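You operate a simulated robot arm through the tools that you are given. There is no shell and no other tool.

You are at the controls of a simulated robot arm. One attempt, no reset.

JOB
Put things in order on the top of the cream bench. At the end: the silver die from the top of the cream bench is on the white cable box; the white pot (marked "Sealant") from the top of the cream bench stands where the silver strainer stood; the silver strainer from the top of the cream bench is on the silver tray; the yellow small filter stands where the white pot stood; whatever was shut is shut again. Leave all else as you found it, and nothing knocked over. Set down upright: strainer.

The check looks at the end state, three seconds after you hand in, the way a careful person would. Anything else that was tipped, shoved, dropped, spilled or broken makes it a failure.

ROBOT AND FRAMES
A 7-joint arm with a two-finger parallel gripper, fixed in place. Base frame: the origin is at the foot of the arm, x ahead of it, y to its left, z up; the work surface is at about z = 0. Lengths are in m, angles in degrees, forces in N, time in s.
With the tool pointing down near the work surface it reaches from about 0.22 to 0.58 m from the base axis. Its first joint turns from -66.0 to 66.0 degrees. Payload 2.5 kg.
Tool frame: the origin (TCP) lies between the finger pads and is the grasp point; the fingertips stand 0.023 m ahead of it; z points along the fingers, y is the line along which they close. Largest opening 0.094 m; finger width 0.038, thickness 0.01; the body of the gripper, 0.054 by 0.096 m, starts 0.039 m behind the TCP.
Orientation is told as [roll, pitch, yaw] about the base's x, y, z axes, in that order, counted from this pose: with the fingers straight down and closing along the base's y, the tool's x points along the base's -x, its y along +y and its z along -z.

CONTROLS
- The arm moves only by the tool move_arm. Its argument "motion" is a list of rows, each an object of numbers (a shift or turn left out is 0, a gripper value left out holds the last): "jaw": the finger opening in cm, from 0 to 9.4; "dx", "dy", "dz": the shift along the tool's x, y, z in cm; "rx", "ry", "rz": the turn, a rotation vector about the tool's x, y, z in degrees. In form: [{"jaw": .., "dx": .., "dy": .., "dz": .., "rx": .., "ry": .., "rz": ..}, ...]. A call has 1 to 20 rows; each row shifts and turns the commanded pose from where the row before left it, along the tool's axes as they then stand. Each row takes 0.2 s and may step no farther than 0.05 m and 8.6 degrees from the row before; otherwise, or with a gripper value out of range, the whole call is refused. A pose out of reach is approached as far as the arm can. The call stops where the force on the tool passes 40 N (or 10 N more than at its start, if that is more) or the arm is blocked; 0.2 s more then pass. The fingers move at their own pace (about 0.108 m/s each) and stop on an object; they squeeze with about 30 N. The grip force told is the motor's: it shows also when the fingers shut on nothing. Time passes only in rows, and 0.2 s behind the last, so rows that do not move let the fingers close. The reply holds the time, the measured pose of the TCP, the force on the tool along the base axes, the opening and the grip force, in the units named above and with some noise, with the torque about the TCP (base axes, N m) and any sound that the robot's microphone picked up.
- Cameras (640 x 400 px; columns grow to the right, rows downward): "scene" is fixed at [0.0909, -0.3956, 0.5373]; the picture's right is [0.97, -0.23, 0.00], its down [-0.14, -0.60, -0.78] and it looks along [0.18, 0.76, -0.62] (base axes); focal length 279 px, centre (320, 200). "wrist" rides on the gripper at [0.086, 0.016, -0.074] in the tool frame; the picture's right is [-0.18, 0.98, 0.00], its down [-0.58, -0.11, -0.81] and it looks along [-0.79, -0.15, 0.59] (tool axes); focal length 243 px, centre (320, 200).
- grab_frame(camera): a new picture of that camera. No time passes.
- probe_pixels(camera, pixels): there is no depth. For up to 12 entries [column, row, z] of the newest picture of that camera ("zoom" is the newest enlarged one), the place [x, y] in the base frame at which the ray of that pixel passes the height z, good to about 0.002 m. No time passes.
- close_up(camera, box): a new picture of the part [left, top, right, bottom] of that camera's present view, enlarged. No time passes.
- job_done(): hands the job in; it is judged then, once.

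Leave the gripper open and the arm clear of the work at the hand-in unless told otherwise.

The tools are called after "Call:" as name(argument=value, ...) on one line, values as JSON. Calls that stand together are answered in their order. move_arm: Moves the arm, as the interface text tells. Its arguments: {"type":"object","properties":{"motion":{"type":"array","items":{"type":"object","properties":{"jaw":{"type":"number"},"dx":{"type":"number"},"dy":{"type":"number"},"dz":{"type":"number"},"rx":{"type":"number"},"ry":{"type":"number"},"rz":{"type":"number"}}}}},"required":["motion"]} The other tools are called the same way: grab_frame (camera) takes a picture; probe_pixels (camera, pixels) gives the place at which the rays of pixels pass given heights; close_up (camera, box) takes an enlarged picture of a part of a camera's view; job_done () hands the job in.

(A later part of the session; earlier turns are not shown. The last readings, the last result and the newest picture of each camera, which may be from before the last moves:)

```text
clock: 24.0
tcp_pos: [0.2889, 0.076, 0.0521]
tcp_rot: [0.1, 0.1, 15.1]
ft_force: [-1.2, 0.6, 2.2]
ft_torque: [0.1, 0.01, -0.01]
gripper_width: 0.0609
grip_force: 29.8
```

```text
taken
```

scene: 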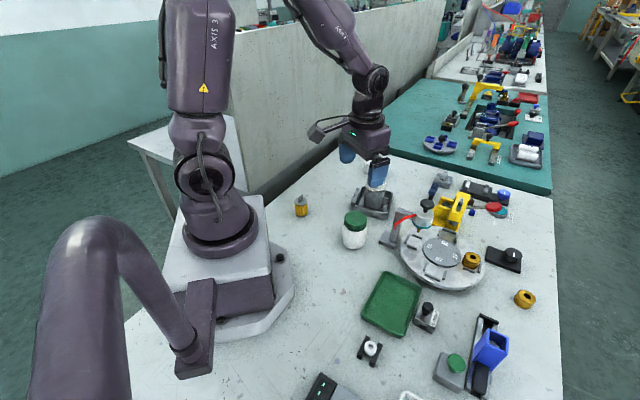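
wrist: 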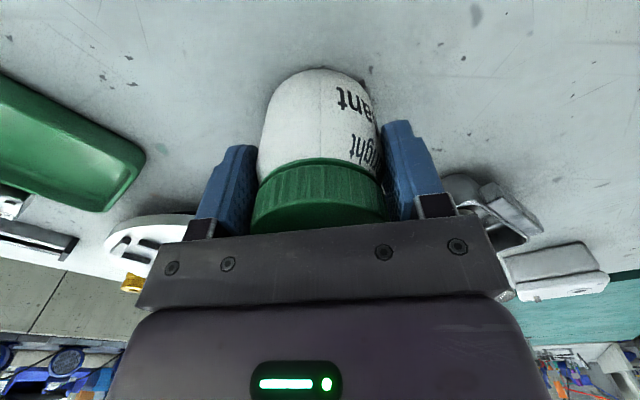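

The pot is gripped at 6.1 cm on its body. I'll lift 12 cm and check it.

Call:
move_arm(motion=[{"dz": -1}, {"dz": -2}, {"dz": -3}, {"dz": -3}, {"dz": -3}, {}])

Call:
grab_frame(camera="wrist")

Call:
grab_frame(camera="scene")

```text
clock: 25.4
tcp_pos: [0.2887, 0.0761, 0.1728]
tcp_rot: [0.0, 0.0, 15.0]
ft_force: [-0.6, 0.9, -1.8]
ft_torque: [-0.01, -0.01, 0.0]
gripper_width: 0.0611
grip_force: 29.5
```

```text
taken
```

wrist: 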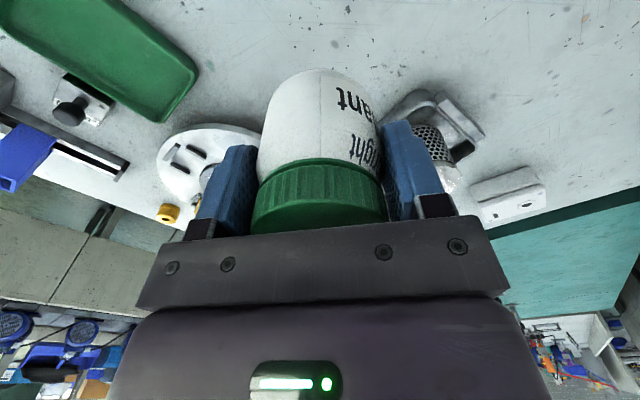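

```text
taken
```

scene: 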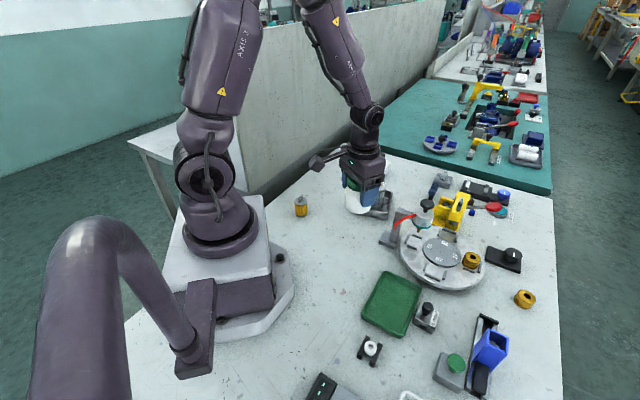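

The whole pot came up with its lid on. I'll lift 3 cm more and carry it to above the strainer's old spot at (0.304, 0.402), passing about 10 cm clear of the strainer.

Call:
move_arm(motion=[{"dz": -3}, {"dx": -0.976, "dy": 3.103}, {"dx": -0.976, "dy": 3.103}, {"dx": -0.976, "dy": 3.103}, {"dx": -0.976, "dy": 3.103}, {"dx": -0.976, "dy": 3.103}, {"dx": -0.976, "dy": 3.103}, {"dx": -0.976, "dy": 3.103}, {"dx": -0.976, "dy": 3.103}, {"dx": -0.976, "dy": 3.103}, {"dx": -0.976, "dy": 3.103}, {}, {}])

Call:
grab_frame(camera="scene")

Call:
grab_frame(camera="wrist")

```text
clock: 28.2
tcp_pos: [0.3032, 0.4008, 0.204]
tcp_rot: [0.0, -0.1, 14.9]
ft_force: [-0.2, 0.6, -2.5]
ft_torque: [-0.03, 0.02, -0.03]
gripper_width: 0.0609
grip_force: 30.7
```

```text
taken
```

scene: 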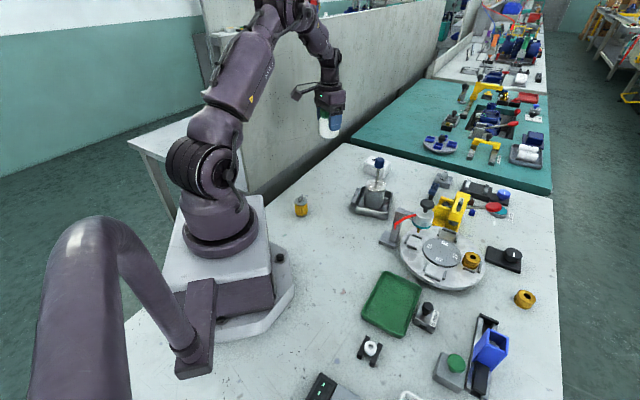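

```text
taken
```

wrist: 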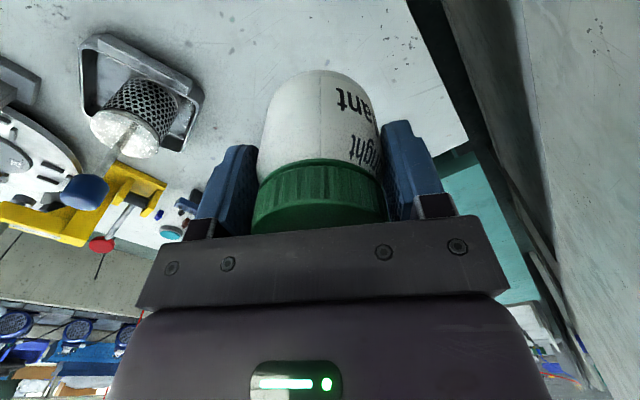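

Positioned over the spot at (0.303, 0.401). I'll lower to 1 cm above the bench.

Call:
move_arm(motion=[{"dz": 3.5}, {"dz": 3.5}, {"dz": 3.5}, {"dz": 2.5}, {"dz": 1}, {}, {}])

Call:
close_up(camera="scene", box=[270, 100, 390, 200])

```text
clock: 29.8
tcp_pos: [0.3025, 0.4012, 0.0623]
tcp_rot: [-0.1, 0.0, 15.0]
ft_force: [0.4, -0.2, -1.5]
ft_torque: [-0.04, 0.03, -0.02]
gripper_width: 0.0608
grip_force: 30.3
```

```text
4.00 times, centred on (330, 150) of scene
```

zoom: 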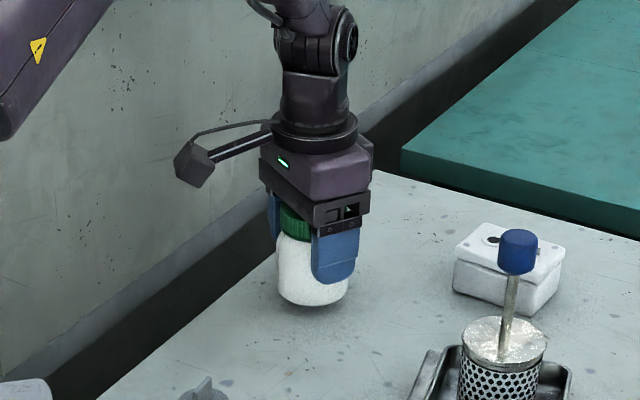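

The pot's column matches where the strainer stood. I'll lower the last millimetres slowly.

Call:
move_arm(motion=[{"dz": 0.3}, {"dz": 0.3}, {"dz": 0.15}, {}])

Call:
move_arm(motion=[{"dz": 0.15}, {}])

```text
clock: 30.8
tcp_pos: [0.3017, 0.4017, 0.0535]
tcp_rot: [0.1, 0.0, 15.0]
ft_force: [-0.7, -0.3, -1.4]
ft_torque: [0.02, -0.05, 0.01]
gripper_width: 0.061
grip_force: 30.1
```

```text
clock: 31.4
tcp_pos: [0.3022, 0.4005, 0.0535]
tcp_rot: [-0.1, -0.1, 15.0]
ft_force: [-0.1, -1.0, -2.3]
ft_torque: [0.0, 0.02, 0.0]
gripper_width: 0.0608
grip_force: 30.1
```

Still only the pot's weight is felt. I'll lower another 1–2 mm.

Call:
move_arm(motion=[{"dz": 0.1}, {"dz": 0.1}, {}])

```text
clock: 32.2
tcp_pos: [0.302, 0.4013, 0.0519]
tcp_rot: [0.0, 0.0, 15.0]
ft_force: [-0.4, -1.5, 4.3]
ft_torque: [-0.16, -0.01, -0.05]
gripper_width: 0.061
grip_force: 30.0
```

Contact is made (+4.3 N). I'll open the fingers.

Call:
move_arm(motion=[{"dz": -0.05}, {"jaw": 6.6}, {"jaw": 7.5}, {"jaw": 9.4}, {}, {}])

Call:
grab_frame(camera="wrist")

```text
clock: 33.6
tcp_pos: [0.3026, 0.4024, 0.0514]
tcp_rot: [0.0, 0.0, 15.0]
ft_force: [0.3, 0.1, 0.5]
ft_torque: [-0.02, 0.0, -0.01]
gripper_width: 0.0941
grip_force: 0.1
```

```text
taken
```

wrist: 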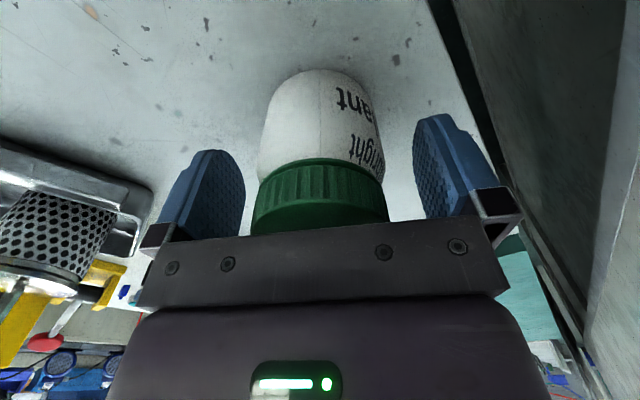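

The pot stands free. I'll rise straight up 20 cm and take a look at the filter area and the robot's pedestal.

Call:
move_arm(motion=[{"dz": -2}, {"dz": -4}, {"dz": -4}, {"dz": -5}, {"dz": -5}, {}])

Call:
grab_frame(camera="scene")

Call:
close_up(camera="scene", box=[150, 140, 400, 300])

Call:
probe_pixels(camera="scene", pixels=[[264, 197, 0.1], [271, 262, 0.1], [264, 197, 0.05], [271, 262, 0.05], [273, 305, 0], [295, 262, 0], [165, 270, 0.1], [278, 258, 0.02]])

```text
clock: 35.0
tcp_pos: [0.3029, 0.4022, 0.2524]
tcp_rot: [-0.1, 0.0, 15.1]
ft_force: [0.5, -0.6, 0.9]
ft_torque: [-0.02, 0.04, 0.0]
gripper_width: 0.0939
grip_force: 0.0
```

```text
taken
```

scene: 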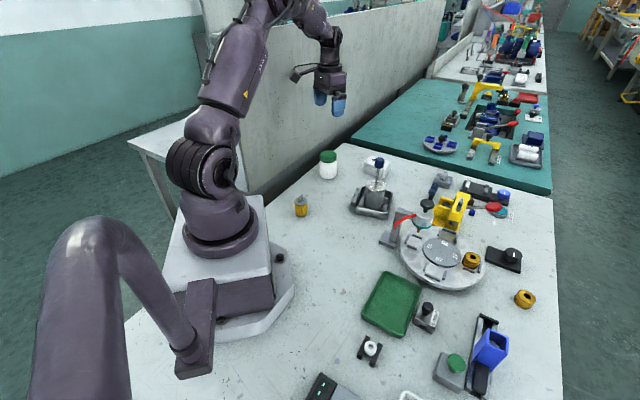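

```text
2.50 times, centred on (275, 220) of scene
```

zoom: 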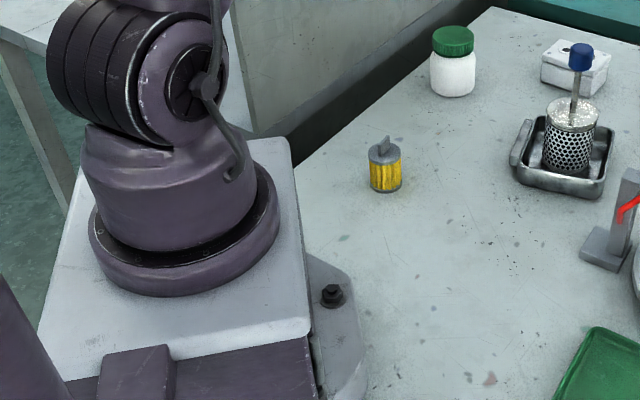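

```text
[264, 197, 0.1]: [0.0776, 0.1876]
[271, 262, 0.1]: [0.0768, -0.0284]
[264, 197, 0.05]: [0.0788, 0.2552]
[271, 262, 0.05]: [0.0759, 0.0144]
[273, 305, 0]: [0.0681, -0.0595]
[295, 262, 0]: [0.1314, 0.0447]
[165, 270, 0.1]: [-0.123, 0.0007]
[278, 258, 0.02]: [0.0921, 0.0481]
```

The robot's pedestal rises to about z 0.14 with its edge near x 0.075 and y up to ~0.13. With yaw 0 the wrist camera stays about 10 cm clear of it when at the filter. I'll turn yaw to 0 and go above the filter at (0.178, 0.217).

Call:
move_arm(motion=[{"rz": 7.5}, {"rz": 7.5}, {"dx": 2.1, "dy": -3.083}, {"dx": 2.1, "dy": -3.083}, {"dx": 2.1, "dy": -3.083}, {"dx": 2.1, "dy": -3.083}, {"dx": 2.1, "dy": -3.083}, {"dx": 2.1, "dy": -3.083}, {"dz": 3}, {"dz": 3}, {}, {}])

Call:
grab_frame(camera="wrist")

Call:
close_up(camera="scene", box=[290, 135, 390, 225])

Call:
grab_frame(camera="scene")

```text
clock: 37.6
tcp_pos: [0.1778, 0.217, 0.1924]
tcp_rot: [0.1, 0.0, 0.0]
ft_force: [0.4, -0.9, -0.1]
ft_torque: [-0.02, -0.02, -0.04]
gripper_width: 0.094
grip_force: 0.1
```

```text
taken
```

wrist: 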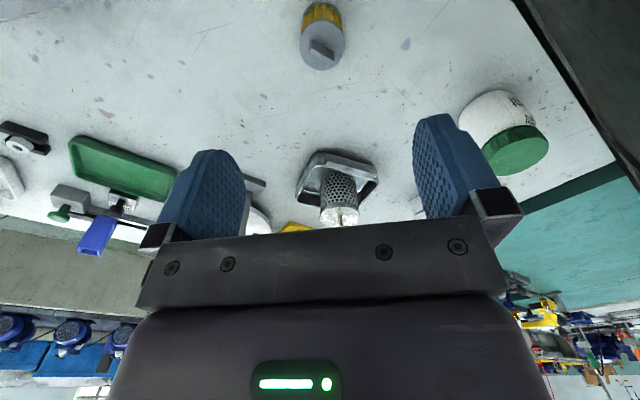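

```text
4.44 times, centred on (340, 180) of scene
```

zoom: 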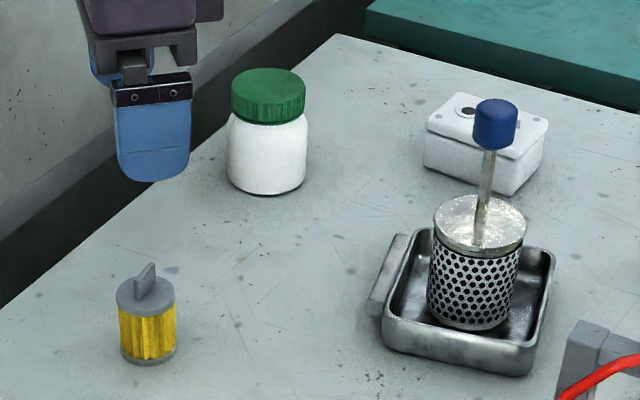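

```text
taken
```

scene: 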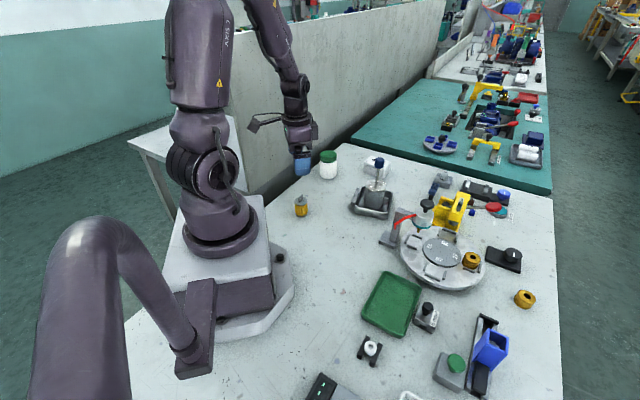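

The pot stands where the strainer was, and the filter's cap shows at about (322,48) in the wrist view. I'll probe both.

Call:
probe_pixels(camera="zoom", pixels=[[267, 196, 0], [228, 165, 0.02], [306, 165, 0.02], [269, 85, 0.081], [232, 88, 0.081], [306, 88, 0.081]])

Call:
close_up(camera="wrist", box=[280, 0, 360, 80])

```text
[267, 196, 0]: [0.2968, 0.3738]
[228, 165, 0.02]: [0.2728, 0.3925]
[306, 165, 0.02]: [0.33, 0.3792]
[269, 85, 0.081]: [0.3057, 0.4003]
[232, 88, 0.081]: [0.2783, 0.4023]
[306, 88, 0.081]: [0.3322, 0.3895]
```

```text
5.00 times, centred on (320, 40) of wrist
```

zoom: 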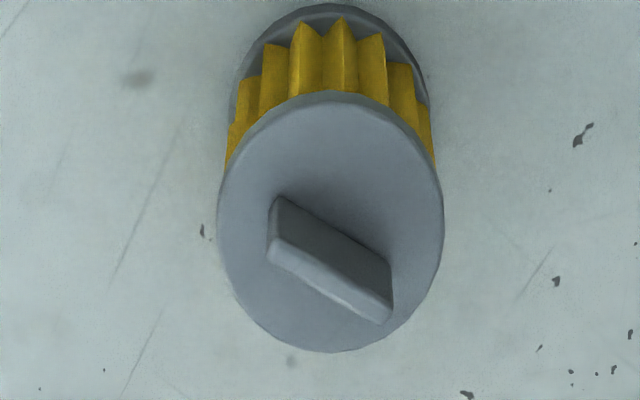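

Call:
probe_pixels(camera="zoom", pixels=[[330, 222, 0.045], [218, 225, 0.045], [443, 222, 0.045], [332, 352, 0.045], [332, 92, 0.045], [332, 3, 0]])

```text
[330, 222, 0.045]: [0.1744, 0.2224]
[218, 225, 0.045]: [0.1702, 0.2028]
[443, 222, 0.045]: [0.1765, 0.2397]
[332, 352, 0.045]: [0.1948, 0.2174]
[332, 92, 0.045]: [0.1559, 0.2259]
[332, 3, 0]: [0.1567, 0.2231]
```

The wrist probe puts the filter at about (0.175, 0.2215) and the scene view at (0.177, 0.217). I'll descend to z ≈ 0.10 with the tips above the tab and check visually.

Call:
move_arm(motion=[{"dy": 0.2, "dx": 0.1}, {"dz": 3}, {"dz": 3}, {"dz": 3.2}, {}, {}])

Call:
grab_frame(camera="wrist")

Call:
close_up(camera="scene", box=[220, 120, 340, 240])

```text
clock: 39.0
tcp_pos: [0.1757, 0.2178, 0.0998]
tcp_rot: [-0.1, 0.0, 0.0]
ft_force: [0.0, 0.6, -0.5]
ft_torque: [0.01, 0.01, -0.05]
gripper_width: 0.094
grip_force: 0.0
```

```text
taken
```

wrist: 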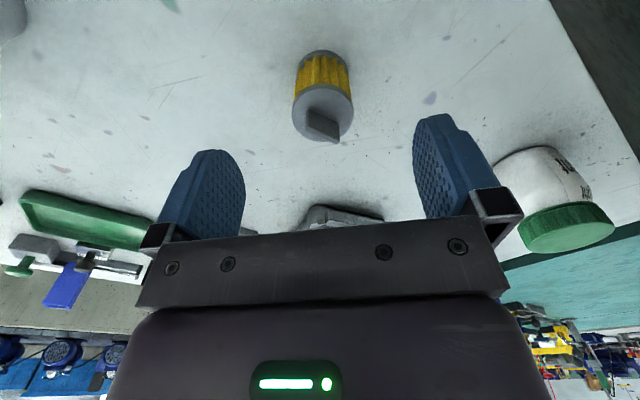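

```text
3.33 times, centred on (280, 180) of scene
```

zoom: 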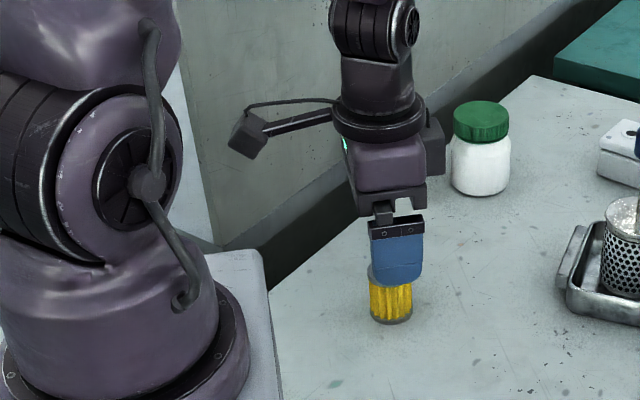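

The cap is at (323,112) against the expected (320,112). I'll shift +1.5 mm in y, descend to z ≈ 0.036 and close on the filter's body.

Call:
move_arm(motion=[{"dy": 0.15}, {"dz": 2}, {"dz": 2.5}, {"dz": 2}, {}, {}])

Call:
grab_frame(camera="wrist")

```text
clock: 40.4
tcp_pos: [0.1746, 0.2182, 0.0335]
tcp_rot: [0.0, 0.1, 0.0]
ft_force: [-0.2, -0.3, 0.1]
ft_torque: [0.02, 0.0, -0.02]
gripper_width: 0.0942
grip_force: 0.0
```

```text
taken
```

wrist: 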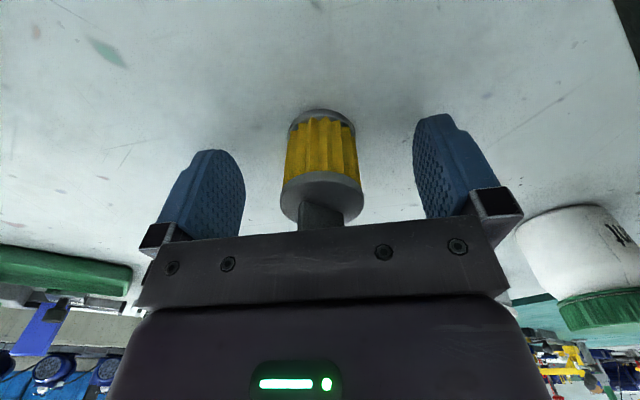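

The filter is centred at column ~321 between the fingers. I'll close.

Call:
move_arm(motion=[{"jaw": 6}, {"jaw": 4.4}, {"jaw": 0}, {}, {}])

Call:
move_arm(motion=[{"dz": -1}, {"dz": -2}, {"dz": -3}, {"dz": -3}, {"dz": -3}, {}])

Call:
grab_frame(camera="wrist")

Call:
grab_frame(camera="scene")

```text
clock: 41.6
tcp_pos: [0.1749, 0.2192, 0.0328]
tcp_rot: [0.1, 0.0, 0.0]
ft_force: [0.1, 0.2, 0.0]
ft_torque: [-0.01, -0.02, -0.02]
gripper_width: 0.0362
grip_force: 30.1
```

```text
clock: 43.0
tcp_pos: [0.1749, 0.2161, 0.1546]
tcp_rot: [-0.1, -0.1, 0.0]
ft_force: [0.3, -0.4, 0.6]
ft_torque: [-0.03, -0.03, -0.02]
gripper_width: 0.0366
grip_force: 29.5
```

```text
taken
```

wrist: 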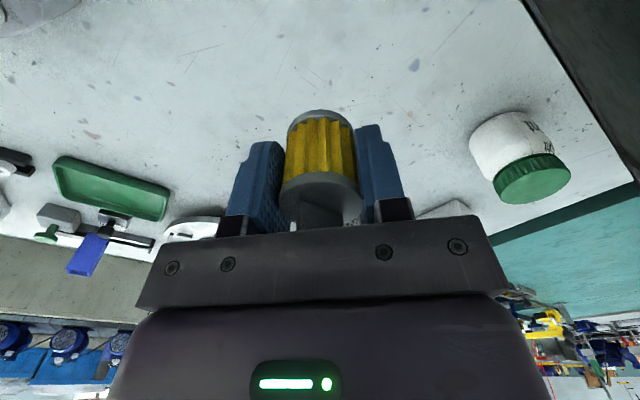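

```text
taken
```

scene: 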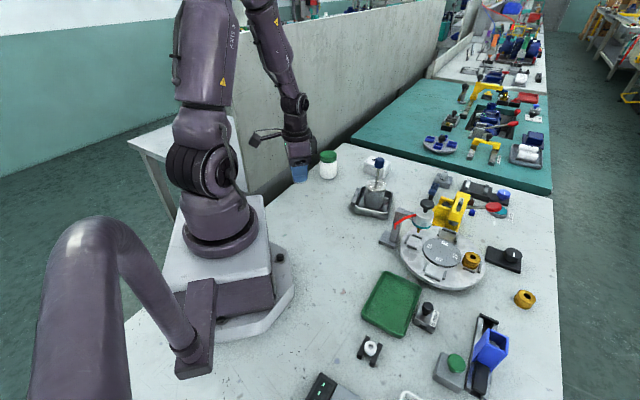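

The filter is held (3.6 cm) and lifted. I'll carry it to above the pot's old place, commanding (0.290, 0.077).

Call:
move_arm(motion=[{"dx": -1.883, "dy": -2.392}, {"dx": -1.883, "dy": -2.392}, {"dx": -1.883, "dy": -2.392}, {"dx": -1.883, "dy": -2.392}, {"dx": -1.883, "dy": -2.392}, {"dx": -1.883, "dy": -2.392}, {}, {"dz": 4}, {"dz": 4}, {"dz": 3}, {}, {}])

Call:
grab_frame(camera="wrist")

Call:
close_up(camera="scene", box=[300, 150, 420, 270])

```text
clock: 45.6
tcp_pos: [0.288, 0.0751, 0.0461]
tcp_rot: [-0.1, 0.0, 0.0]
ft_force: [0.0, 0.1, -0.9]
ft_torque: [0.0, 0.01, -0.02]
gripper_width: 0.0365
grip_force: 30.1
```

```text
taken
```

wrist: 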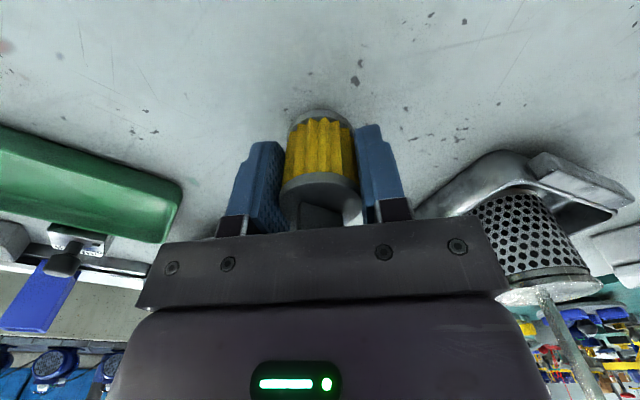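

```text
3.33 times, centred on (360, 210) of scene
```

zoom: 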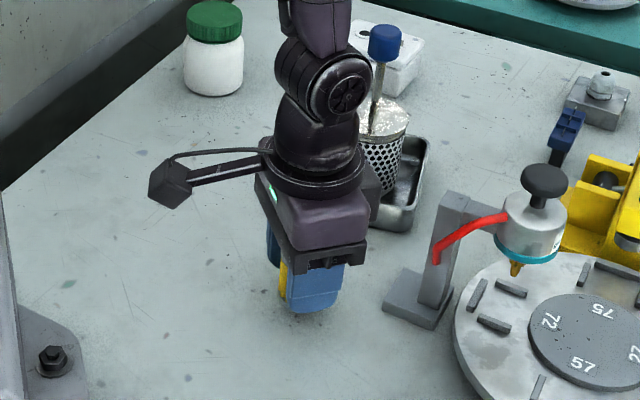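

I'm over the pot's old spot within about 1 mm. I'll lower slowly to contact.

Call:
move_arm(motion=[{"dy": 0.1, "dz": 0.4}, {"dz": 0.4}, {"dz": 0.1}, {}])

Call:
move_arm(motion=[{"dz": 0.1}, {"dz": 0.05}, {}])

```text
clock: 46.6
tcp_pos: [0.2884, 0.0753, 0.0375]
tcp_rot: [0.0, 0.0, 0.0]
ft_force: [0.0, -0.3, -0.3]
ft_torque: [0.01, -0.02, -0.01]
gripper_width: 0.0364
grip_force: 30.2
```

```text
clock: 47.4
tcp_pos: [0.2891, 0.0777, 0.0345]
tcp_rot: [0.0, 0.0, 0.0]
ft_force: [0.3, 0.6, -0.3]
ft_torque: [-0.03, -0.01, -0.01]
gripper_width: 0.0363
grip_force: 30.1
```

No contact yet. I'll go down another 1–2 mm.

Call:
move_arm(motion=[{"dz": 0.1}, {}])

Call:
move_arm(motion=[{"dz": 0.1}, {}])

```text
clock: 48.0
tcp_pos: [0.289, 0.0773, 0.034]
tcp_rot: [0.0, 0.0, 0.0]
ft_force: [-0.2, 0.1, -0.6]
ft_torque: [-0.01, -0.02, -0.01]
gripper_width: 0.0362
grip_force: 29.8
```

```text
clock: 48.6
tcp_pos: [0.2893, 0.0777, 0.0333]
tcp_rot: [0.0, -0.1, 0.0]
ft_force: [-4.8, -2.1, 23.9]
ft_torque: [-0.02, 0.14, -0.04]
gripper_width: 0.0365
grip_force: 29.6
```

Contact is made (24 N, stiff). I'll ease up 0.7 mm and open the fingers to 6 cm, then fully.

Call:
move_arm(motion=[{"dz": -0.07}, {"jaw": 4.4}, {"jaw": 6}, {"jaw": 8}, {}, {}])

Call:
grab_frame(camera="wrist")

```text
clock: 50.0
tcp_pos: [0.2885, 0.0782, 0.0332]
tcp_rot: [0.0, 0.0, 0.0]
ft_force: [0.4, 0.1, 0.3]
ft_torque: [0.01, -0.03, -0.01]
gripper_width: 0.0798
grip_force: 0.0
```

```text
taken
```

wrist: 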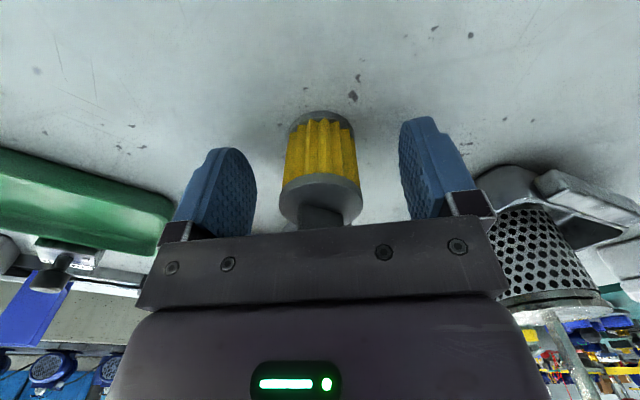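

The filter stands free. I'll rise to z ≈ 0.25. Before fetching the die I'll test the arm's reach over the cable box with an empty gripper, with yaw 40° and TCP toward (0.466, 0.389) at a safe height.

Call:
move_arm(motion=[{"dz": -2}, {"dz": -4}, {"dz": -5}, {"dz": -5}, {"dz": -5}, {"rz": -8}, {"rz": -8}, {"rz": -8}, {"rz": -8}, {"rz": -8}, {}])

Call:
grab_frame(camera="scene")

```text
clock: 52.4
tcp_pos: [0.2905, 0.0786, 0.2425]
tcp_rot: [0.0, -0.1, 40.1]
ft_force: [-0.7, -0.4, -0.1]
ft_torque: [0.03, -0.01, 0.02]
gripper_width: 0.08
grip_force: 0.1
```

```text
taken
```

scene: 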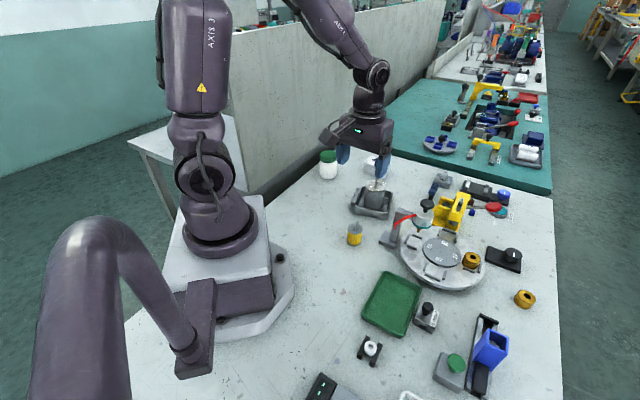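

I'll move over the box at z ≈ 0.24 (the fingertips clear the strainer's knob by 6 cm), then lower to 0.15 to see how far the arm reaches.

Call:
move_arm(motion=[{"dx": -3.719, "dy": 1.39}, {"dx": -3.719, "dy": 1.39}, {"dx": -3.719, "dy": 1.39}, {"dx": -3.719, "dy": 1.39}, {"dx": -3.719, "dy": 1.39}, {"dx": -3.719, "dy": 1.39}, {"dx": -3.719, "dy": 1.39}, {"dx": -3.719, "dy": 1.39}, {"dx": -3.719, "dy": 1.39}, {}, {}])

Call:
move_arm(motion=[{"dz": 3}, {"dz": 3}, {"dz": 3}, {}, {}])

Call:
grab_frame(camera="wrist")

Call:
grab_frame(camera="scene")

```text
clock: 54.8
tcp_pos: [0.4588, 0.3774, 0.2423]
tcp_rot: [0.0, 0.0, 39.9]
ft_force: [-0.2, 0.2, -0.1]
ft_torque: [0.02, 0.01, 0.01]
gripper_width: 0.0798
grip_force: 0.1
out of reach, approached as far as the arm can: row 9
```

```text
clock: 56.0
tcp_pos: [0.4582, 0.3788, 0.1521]
tcp_rot: [-0.1, 0.0, 40.1]
ft_force: [-0.5, -0.2, -0.4]
ft_torque: [0.02, 0.04, 0.01]
gripper_width: 0.0802
grip_force: 0.0
```

```text
taken
```

wrist: 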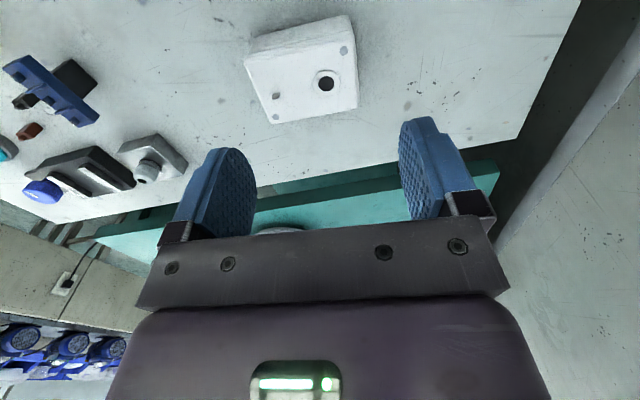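

```text
taken
```

scene: 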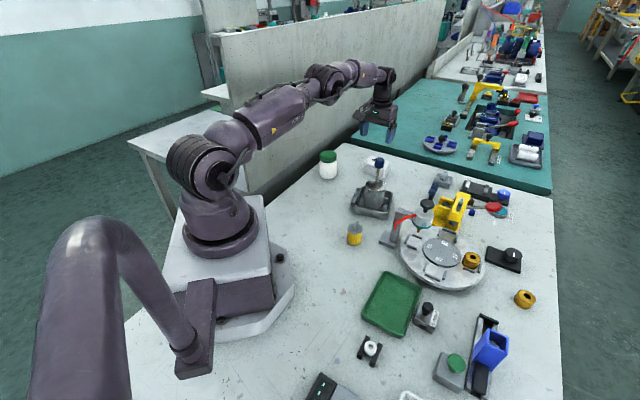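

At z 0.24 the arm stopped at about r 0.594. The wrist is lower now at z 0.15, so I'll push 2 cm further outward here to find the limit.

Call:
move_arm(motion=[{"dx": -1}, {"dx": -1}, {}, {}])

Call:
grab_frame(camera="wrist")

```text
clock: 57.0
tcp_pos: [0.4642, 0.3837, 0.1512]
tcp_rot: [0.0, 0.0, 40.1]
ft_force: [0.1, -0.2, 0.4]
ft_torque: [0.02, 0.01, 0.02]
gripper_width: 0.0797
grip_force: 0.0
out of reach, approached as far as the arm can: row 2
```

```text
taken
```

wrist: 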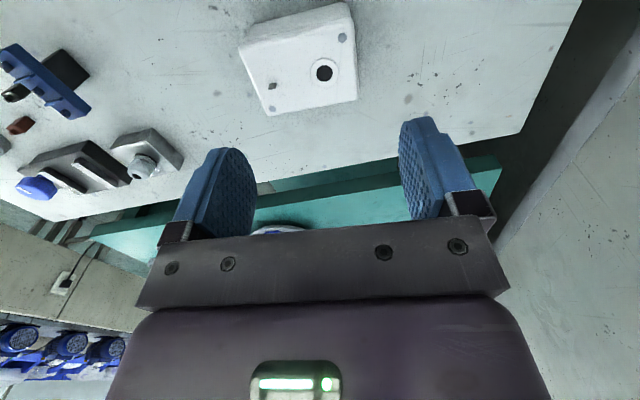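

At z 0.15 it reaches r ≈ 0.602. The die's knob is off-centre on the block. Carrying it with a yaw change of about +87° puts the knob on the robot side, so only r ≈ 0.595–0.598 is needed. I'll test the reach at placing height: lower to z ≈ 0.095 (tips ~3.5 cm above the box top).

Call:
move_arm(motion=[{"dz": 2}, {"dz": 2}, {"dz": 1.6}, {}, {}])

Call:
grab_frame(camera="wrist")

```text
clock: 58.2
tcp_pos: [0.4624, 0.3835, 0.0968]
tcp_rot: [0.0, -0.1, 40.0]
ft_force: [0.1, 0.0, 0.0]
ft_torque: [0.01, 0.01, 0.0]
gripper_width: 0.0798
grip_force: 0.0
```

```text
taken
```

wrist: 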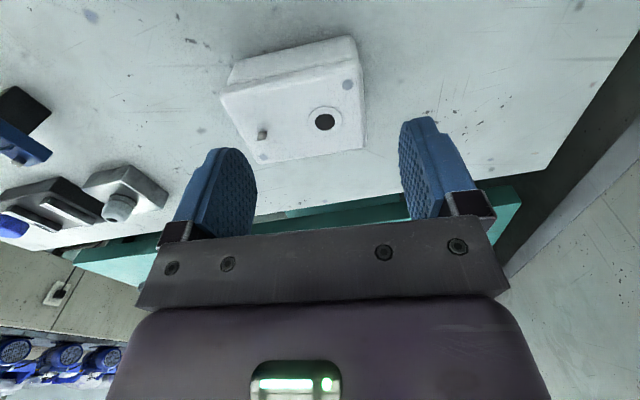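

It reaches r ≈ 0.60 at z 0.097 with no limit message. I'll use this close view to refine the box's geometry.

Call:
close_up(camera="wrist", box=[205, 25, 385, 175])

```text
2.67 times, centred on (295, 100) of wrist
```

zoom: 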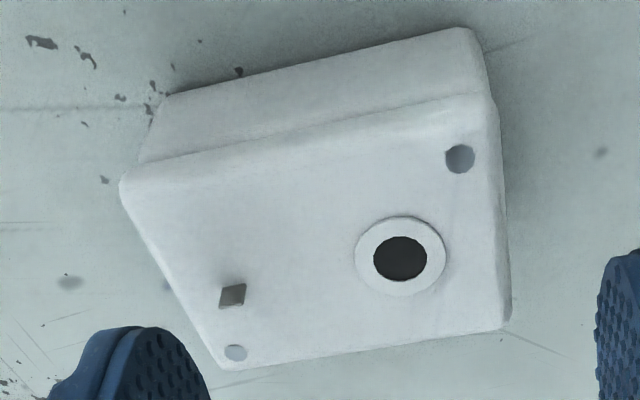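

Call:
probe_pixels(camera="zoom", pixels=[[122, 180, 0.037], [490, 98, 0.037], [508, 322, 0.037], [220, 368, 0.037], [400, 258, 0.037], [232, 302, 0.037], [355, 258, 0.037], [447, 258, 0.037], [165, 97, 0], [475, 30, 0]])

```text
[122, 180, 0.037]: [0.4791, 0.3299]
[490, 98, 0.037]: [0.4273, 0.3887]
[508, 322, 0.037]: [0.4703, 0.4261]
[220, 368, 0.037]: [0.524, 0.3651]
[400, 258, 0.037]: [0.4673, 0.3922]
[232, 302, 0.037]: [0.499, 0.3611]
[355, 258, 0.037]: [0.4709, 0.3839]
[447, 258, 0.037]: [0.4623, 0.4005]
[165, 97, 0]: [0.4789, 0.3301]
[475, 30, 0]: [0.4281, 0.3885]
```

The box geometry is consistent: top centre (0.475, 0.377), ring around the hole centred at (0.467, 0.392), peg at (0.499, 0.361). I'll rise and travel towards the die in two legs, turning yaw from 40° to -46.5° midway.

Call:
move_arm(motion=[{"dz": -4}, {"dz": -4}, {"dz": -4}, {"dz": -4}, {"dx": 3.568, "dy": -2.891}, {"dx": 3.568, "dy": -2.891}, {"dx": 3.568, "dy": -2.891}, {"dx": 3.568, "dy": -2.891}, {"dx": 3.568, "dy": -2.891}, {"dx": 3.568, "dy": -2.891}, {}])

Call:
move_arm(motion=[{"rz": 7.864}, {"rz": 7.864}, {"rz": 7.864}, {"rz": 7.864}, {"rz": 7.864}, {"rz": 7.864}, {"rz": 7.864}, {"rz": 7.864}, {"rz": 7.864}, {"rz": 7.864}, {"rz": 7.864}, {}])

```text
clock: 60.6
tcp_pos: [0.404, 0.105, 0.2562]
tcp_rot: [0.0, 0.0, 40.0]
ft_force: [1.0, -0.6, 0.3]
ft_torque: [0.01, -0.05, -0.04]
gripper_width: 0.08
grip_force: 0.1
out of reach, approached as far as the arm can: row 4
```

```text
clock: 63.2
tcp_pos: [0.4056, 0.1052, 0.2575]
tcp_rot: [0.0, 0.0, -46.7]
ft_force: [-0.5, 0.5, 0.0]
ft_torque: [0.02, 0.0, 0.02]
gripper_width: 0.0798
grip_force: 0.0
```

Now at (0.405, 0.105) with yaw -46.5°. Second leg: to above the die's knob at (0.358, -0.157), then down to z ≈ 0.18 for a look.

Call:
move_arm(motion=[{"dx": -2.628, "dy": -3.575}, {"dx": -2.628, "dy": -3.575}, {"dx": -2.628, "dy": -3.575}, {"dx": -2.628, "dy": -3.575}, {"dx": -2.628, "dy": -3.575}, {"dx": -2.628, "dy": -3.575}, {"dz": 4}, {"dz": 4}, {}, {}])

Call:
grab_frame(camera="wrist")

Call:
grab_frame(camera="scene")

```text
clock: 65.4
tcp_pos: [0.359, -0.1584, 0.1775]
tcp_rot: [0.0, 0.1, -46.4]
ft_force: [-1.0, 0.0, -0.2]
ft_torque: [0.03, 0.03, 0.02]
gripper_width: 0.0801
grip_force: 0.1
```

```text
taken
```

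wrist: 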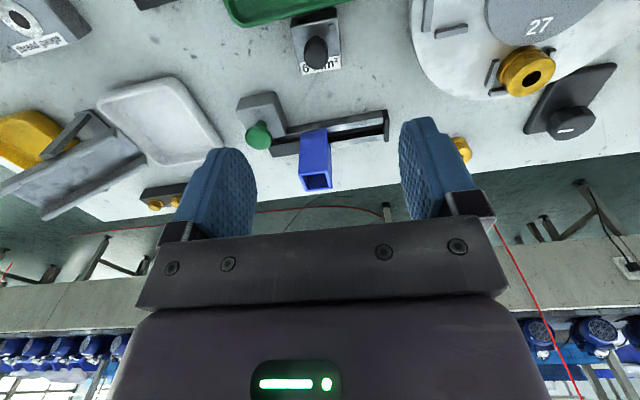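

```text
taken
```

scene: 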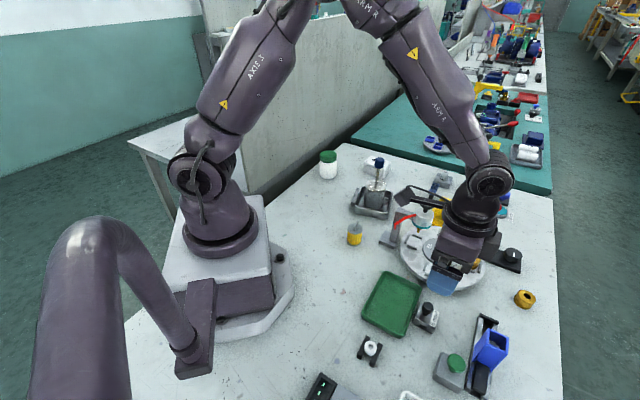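

The die is visible at about (317,45) in the wrist view. I'll enlarge it to measure the knob and the block.

Call:
close_up(camera="wrist", box=[275, 0, 365, 90])

```text
4.44 times, centred on (320, 45) of wrist
```

zoom: 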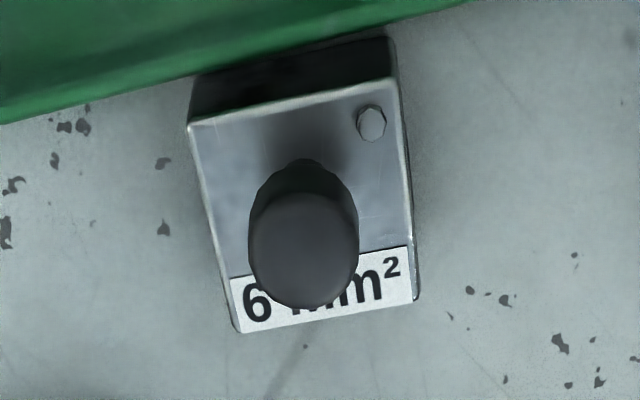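

Call:
probe_pixels(camera="zoom", pixels=[[188, 125, 0.021], [398, 84, 0.021], [416, 298, 0.021], [238, 331, 0.021], [303, 250, 0.047], [303, 250, 0.05], [249, 250, 0.047], [358, 250, 0.047], [305, 165, 0.033], [303, 308, 0.047], [196, 74, 0], [395, 38, 0]])

```text
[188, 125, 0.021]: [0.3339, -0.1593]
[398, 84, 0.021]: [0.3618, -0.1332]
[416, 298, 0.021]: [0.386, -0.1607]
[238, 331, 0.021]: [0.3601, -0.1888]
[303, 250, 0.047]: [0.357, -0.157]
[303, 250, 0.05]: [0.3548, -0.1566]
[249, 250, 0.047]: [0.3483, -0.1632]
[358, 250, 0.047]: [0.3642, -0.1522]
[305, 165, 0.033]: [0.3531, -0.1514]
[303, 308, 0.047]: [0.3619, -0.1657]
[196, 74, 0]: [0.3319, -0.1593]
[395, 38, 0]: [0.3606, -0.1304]
```

The die block is about 38 × 37 mm and 21 mm high, with the knob (19 mm) offset about 5 mm towards the green tray. I'll narrow the jaw to 5.5 cm, shift -2 mm along tool y, and lower to z ≈ 0.10 for a closer check.

Call:
move_arm(motion=[{"jaw": 5.5, "dy": -0.2}, {"dz": 2.5}, {"dz": 2.5}, {"dz": 2.7}, {}, {}])

Call:
grab_frame(camera="wrist")

Call:
close_up(camera="wrist", box=[260, 50, 380, 150])

Call:
close_up(camera="scene", box=[370, 230, 490, 350])

```text
clock: 66.8
tcp_pos: [0.3582, -0.1599, 0.0991]
tcp_rot: [0.0, 0.0, -46.4]
ft_force: [0.6, -0.6, -1.3]
ft_torque: [-0.01, -0.04, -0.01]
gripper_width: 0.0551
grip_force: 0.0
```

```text
taken
```

wrist: 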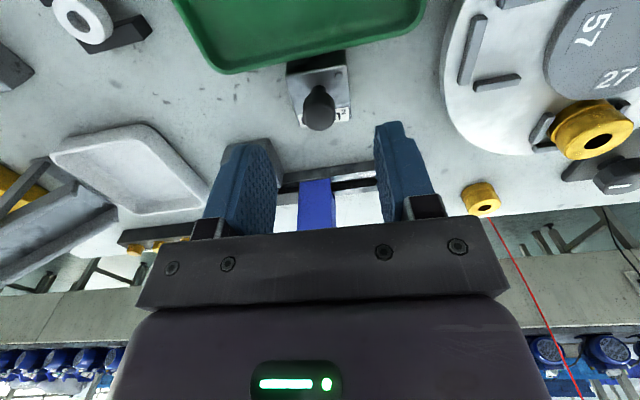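

```text
4.00 times, centred on (320, 100) of wrist
```

zoom: 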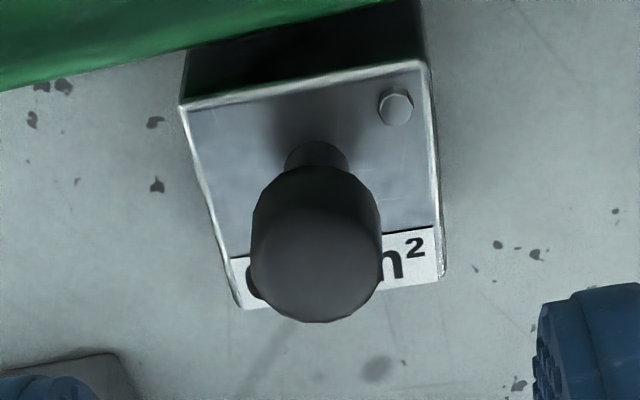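

```text
3.33 times, centred on (430, 290) of scene
```

zoom: 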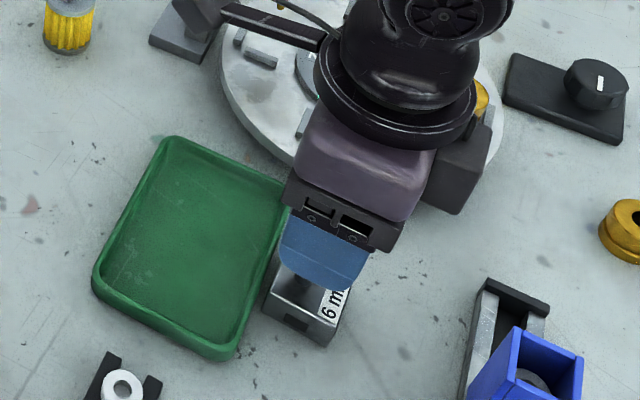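

The knob's top is at (319,115.5) against the expected (320,115), so it is aligned. I'll descend to TCP z ≈ 0.050 (tips ~0.027, just above the block's top).

Call:
move_arm(motion=[{"dz": 2}, {"dz": 2}, {"dz": 0.9}, {}, {}])

Call:
grab_frame(camera="wrist")

Call:
close_up(camera="wrist", box=[240, 80, 400, 240])

```text
clock: 68.0
tcp_pos: [0.3589, -0.1581, 0.0506]
tcp_rot: [0.1, 0.0, -46.4]
ft_force: [-0.6, -0.8, -0.1]
ft_torque: [-0.01, -0.01, 0.0]
gripper_width: 0.0549
grip_force: 0.0
```

```text
taken
```

wrist: 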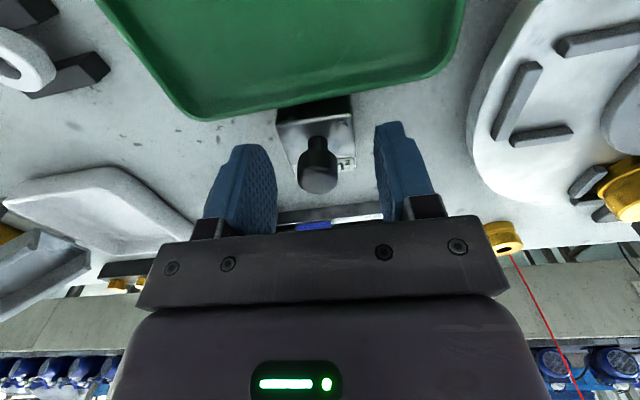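

```text
2.50 times, centred on (320, 160) of wrist
```

zoom: 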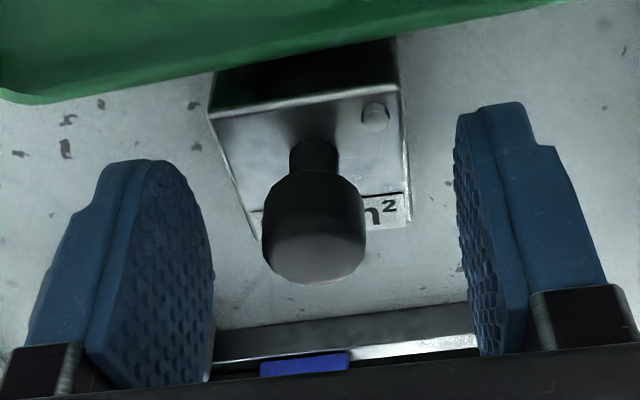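

The knob lies centred between the pads (column ~318). I'll shift -1 mm and close.

Call:
move_arm(motion=[{"dy": -0.1, "dz": 0.1}, {"jaw": 3}, {"jaw": 0}, {}, {}])

Call:
close_up(camera="wrist", box=[240, 80, 400, 240])

```text
clock: 69.2
tcp_pos: [0.3573, -0.1596, 0.0496]
tcp_rot: [-0.1, 0.0, -46.4]
ft_force: [1.7, 1.3, 0.1]
ft_torque: [-0.01, -0.01, 0.02]
gripper_width: 0.0193
grip_force: 30.0
```

```text
2.50 times, centred on (320, 160) of wrist
```

zoom: 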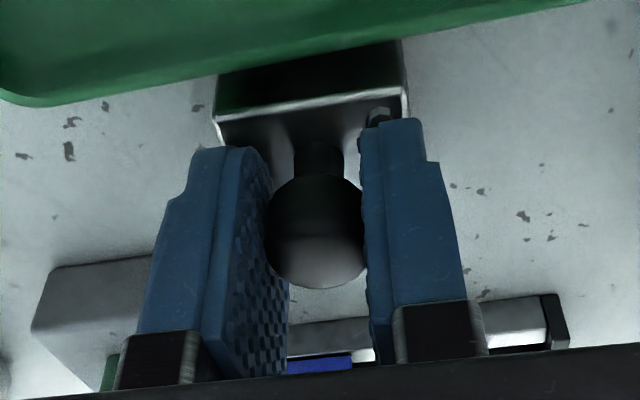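

The knob is gripped at 1.9 cm. I'll lift gently by 5 cm and check.

Call:
move_arm(motion=[{"dz": -0.5}, {"dz": -1}, {"dz": -1.5}, {"dz": -2}, {}])

Call:
grab_frame(camera="wrist")

Call:
close_up(camera="scene", box=[370, 230, 490, 350])

```text
clock: 70.4
tcp_pos: [0.3574, -0.1606, 0.1002]
tcp_rot: [0.0, 0.1, -46.3]
ft_force: [-0.3, 0.6, -2.8]
ft_torque: [-0.01, 0.0, 0.03]
gripper_width: 0.0195
grip_force: 30.2
```

```text
taken
```

wrist: 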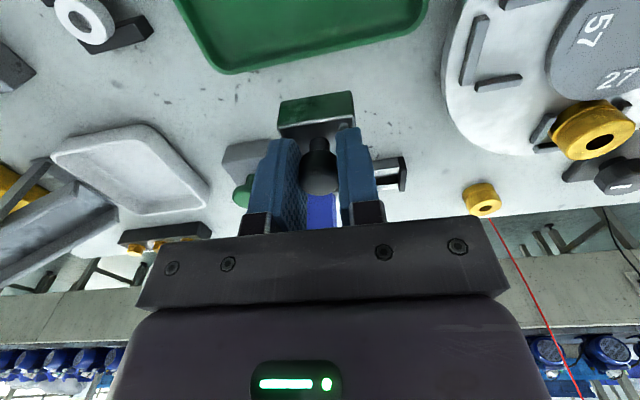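

```text
3.33 times, centred on (430, 290) of scene
```

zoom: 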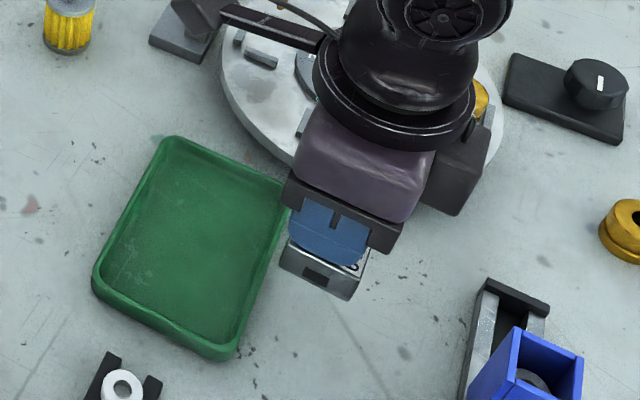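

The die came up level. I'll raise it to z ≈ 0.26 and carry it on the first leg to (0.405, 0.105).

Call:
move_arm(motion=[{"dz": -4}, {"dz": -4}, {"dz": -4}, {"dz": -4}, {"dx": 2.279, "dy": 3.099}, {"dx": 2.279, "dy": 3.099}, {"dx": 2.279, "dy": 3.099}, {"dx": 2.279, "dy": 3.099}, {"dx": 2.279, "dy": 3.099}, {"dx": 2.279, "dy": 3.099}, {"dx": 2.279, "dy": 3.099}, {}])

Call:
move_arm(motion=[{"rz": -7.864}, {"rz": -7.864}, {"rz": -7.864}, {"rz": -7.864}, {"rz": -7.864}, {"rz": -7.864}, {"rz": -7.864}, {"rz": -7.864}, {"rz": -7.864}, {"rz": -7.864}, {"rz": -7.864}, {}])

Call:
grab_frame(camera="wrist")

Call:
grab_frame(camera="scene")

```text
clock: 73.0
tcp_pos: [0.4021, 0.1063, 0.2601]
tcp_rot: [0.0, 0.0, -46.5]
ft_force: [-0.2, -0.5, -1.9]
ft_torque: [0.02, 0.02, 0.0]
gripper_width: 0.0196
grip_force: 30.1
```

```text
clock: 75.6
tcp_pos: [0.4046, 0.1043, 0.2597]
tcp_rot: [0.0, 0.0, 40.1]
ft_force: [0.2, 0.0, -2.6]
ft_torque: [0.01, 0.01, 0.01]
gripper_width: 0.0195
grip_force: 30.2
```

```text
taken
```

wrist: 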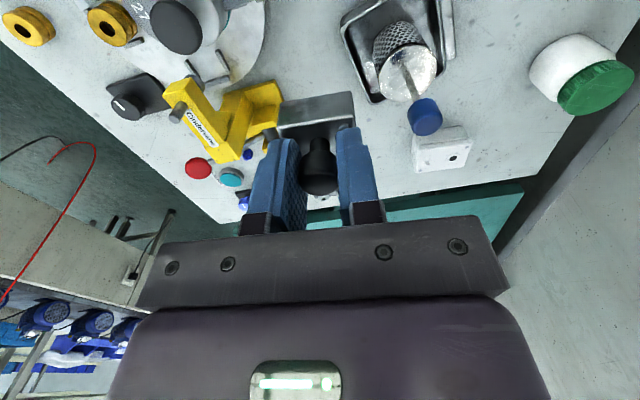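

```text
taken
```

scene: 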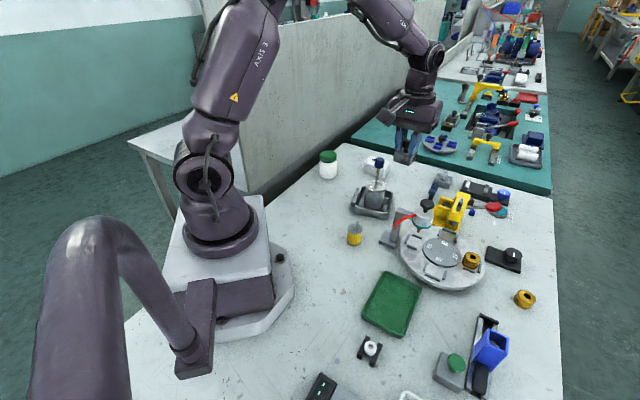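

The die is level and turned. I'll take the second leg to (0.445, 0.368) at z 0.26 (within reach), then lower to z ≈ 0.15.

Call:
move_arm(motion=[{"dx": -2.864, "dy": 2.501}, {"dx": -2.864, "dy": 2.501}, {"dx": -2.864, "dy": 2.501}, {"dx": -2.864, "dy": 2.501}, {"dx": -2.864, "dy": 2.501}, {"dx": -2.864, "dy": 2.501}, {"dx": -2.864, "dy": 2.501}, {}, {"dz": 3.5}, {"dz": 3.5}, {"dz": 4}, {}, {}])

Call:
grab_frame(camera="wrist")

Call:
close_up(camera="scene", box=[320, 100, 440, 200])

```text
clock: 78.4
tcp_pos: [0.4444, 0.3695, 0.1514]
tcp_rot: [0.0, 0.0, 40.1]
ft_force: [-0.2, 0.1, -2.2]
ft_torque: [-0.02, 0.0, 0.06]
gripper_width: 0.0196
grip_force: 30.0
```

```text
taken
```

wrist: 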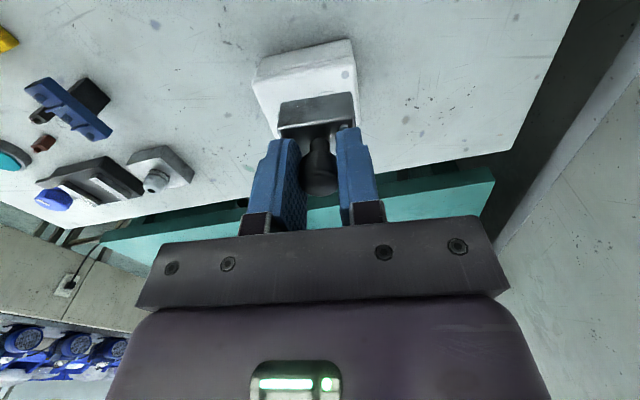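

```text
4.00 times, centred on (380, 150) of scene
```

zoom: 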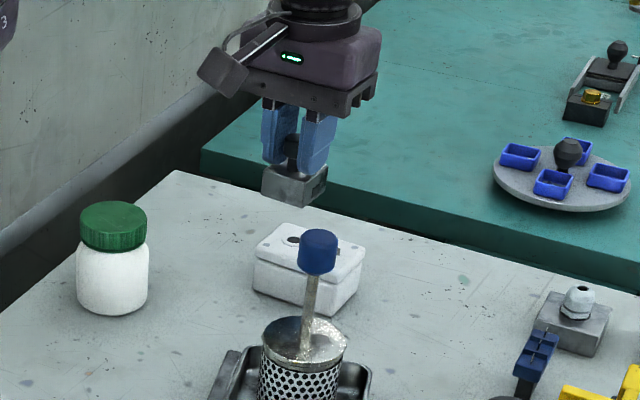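

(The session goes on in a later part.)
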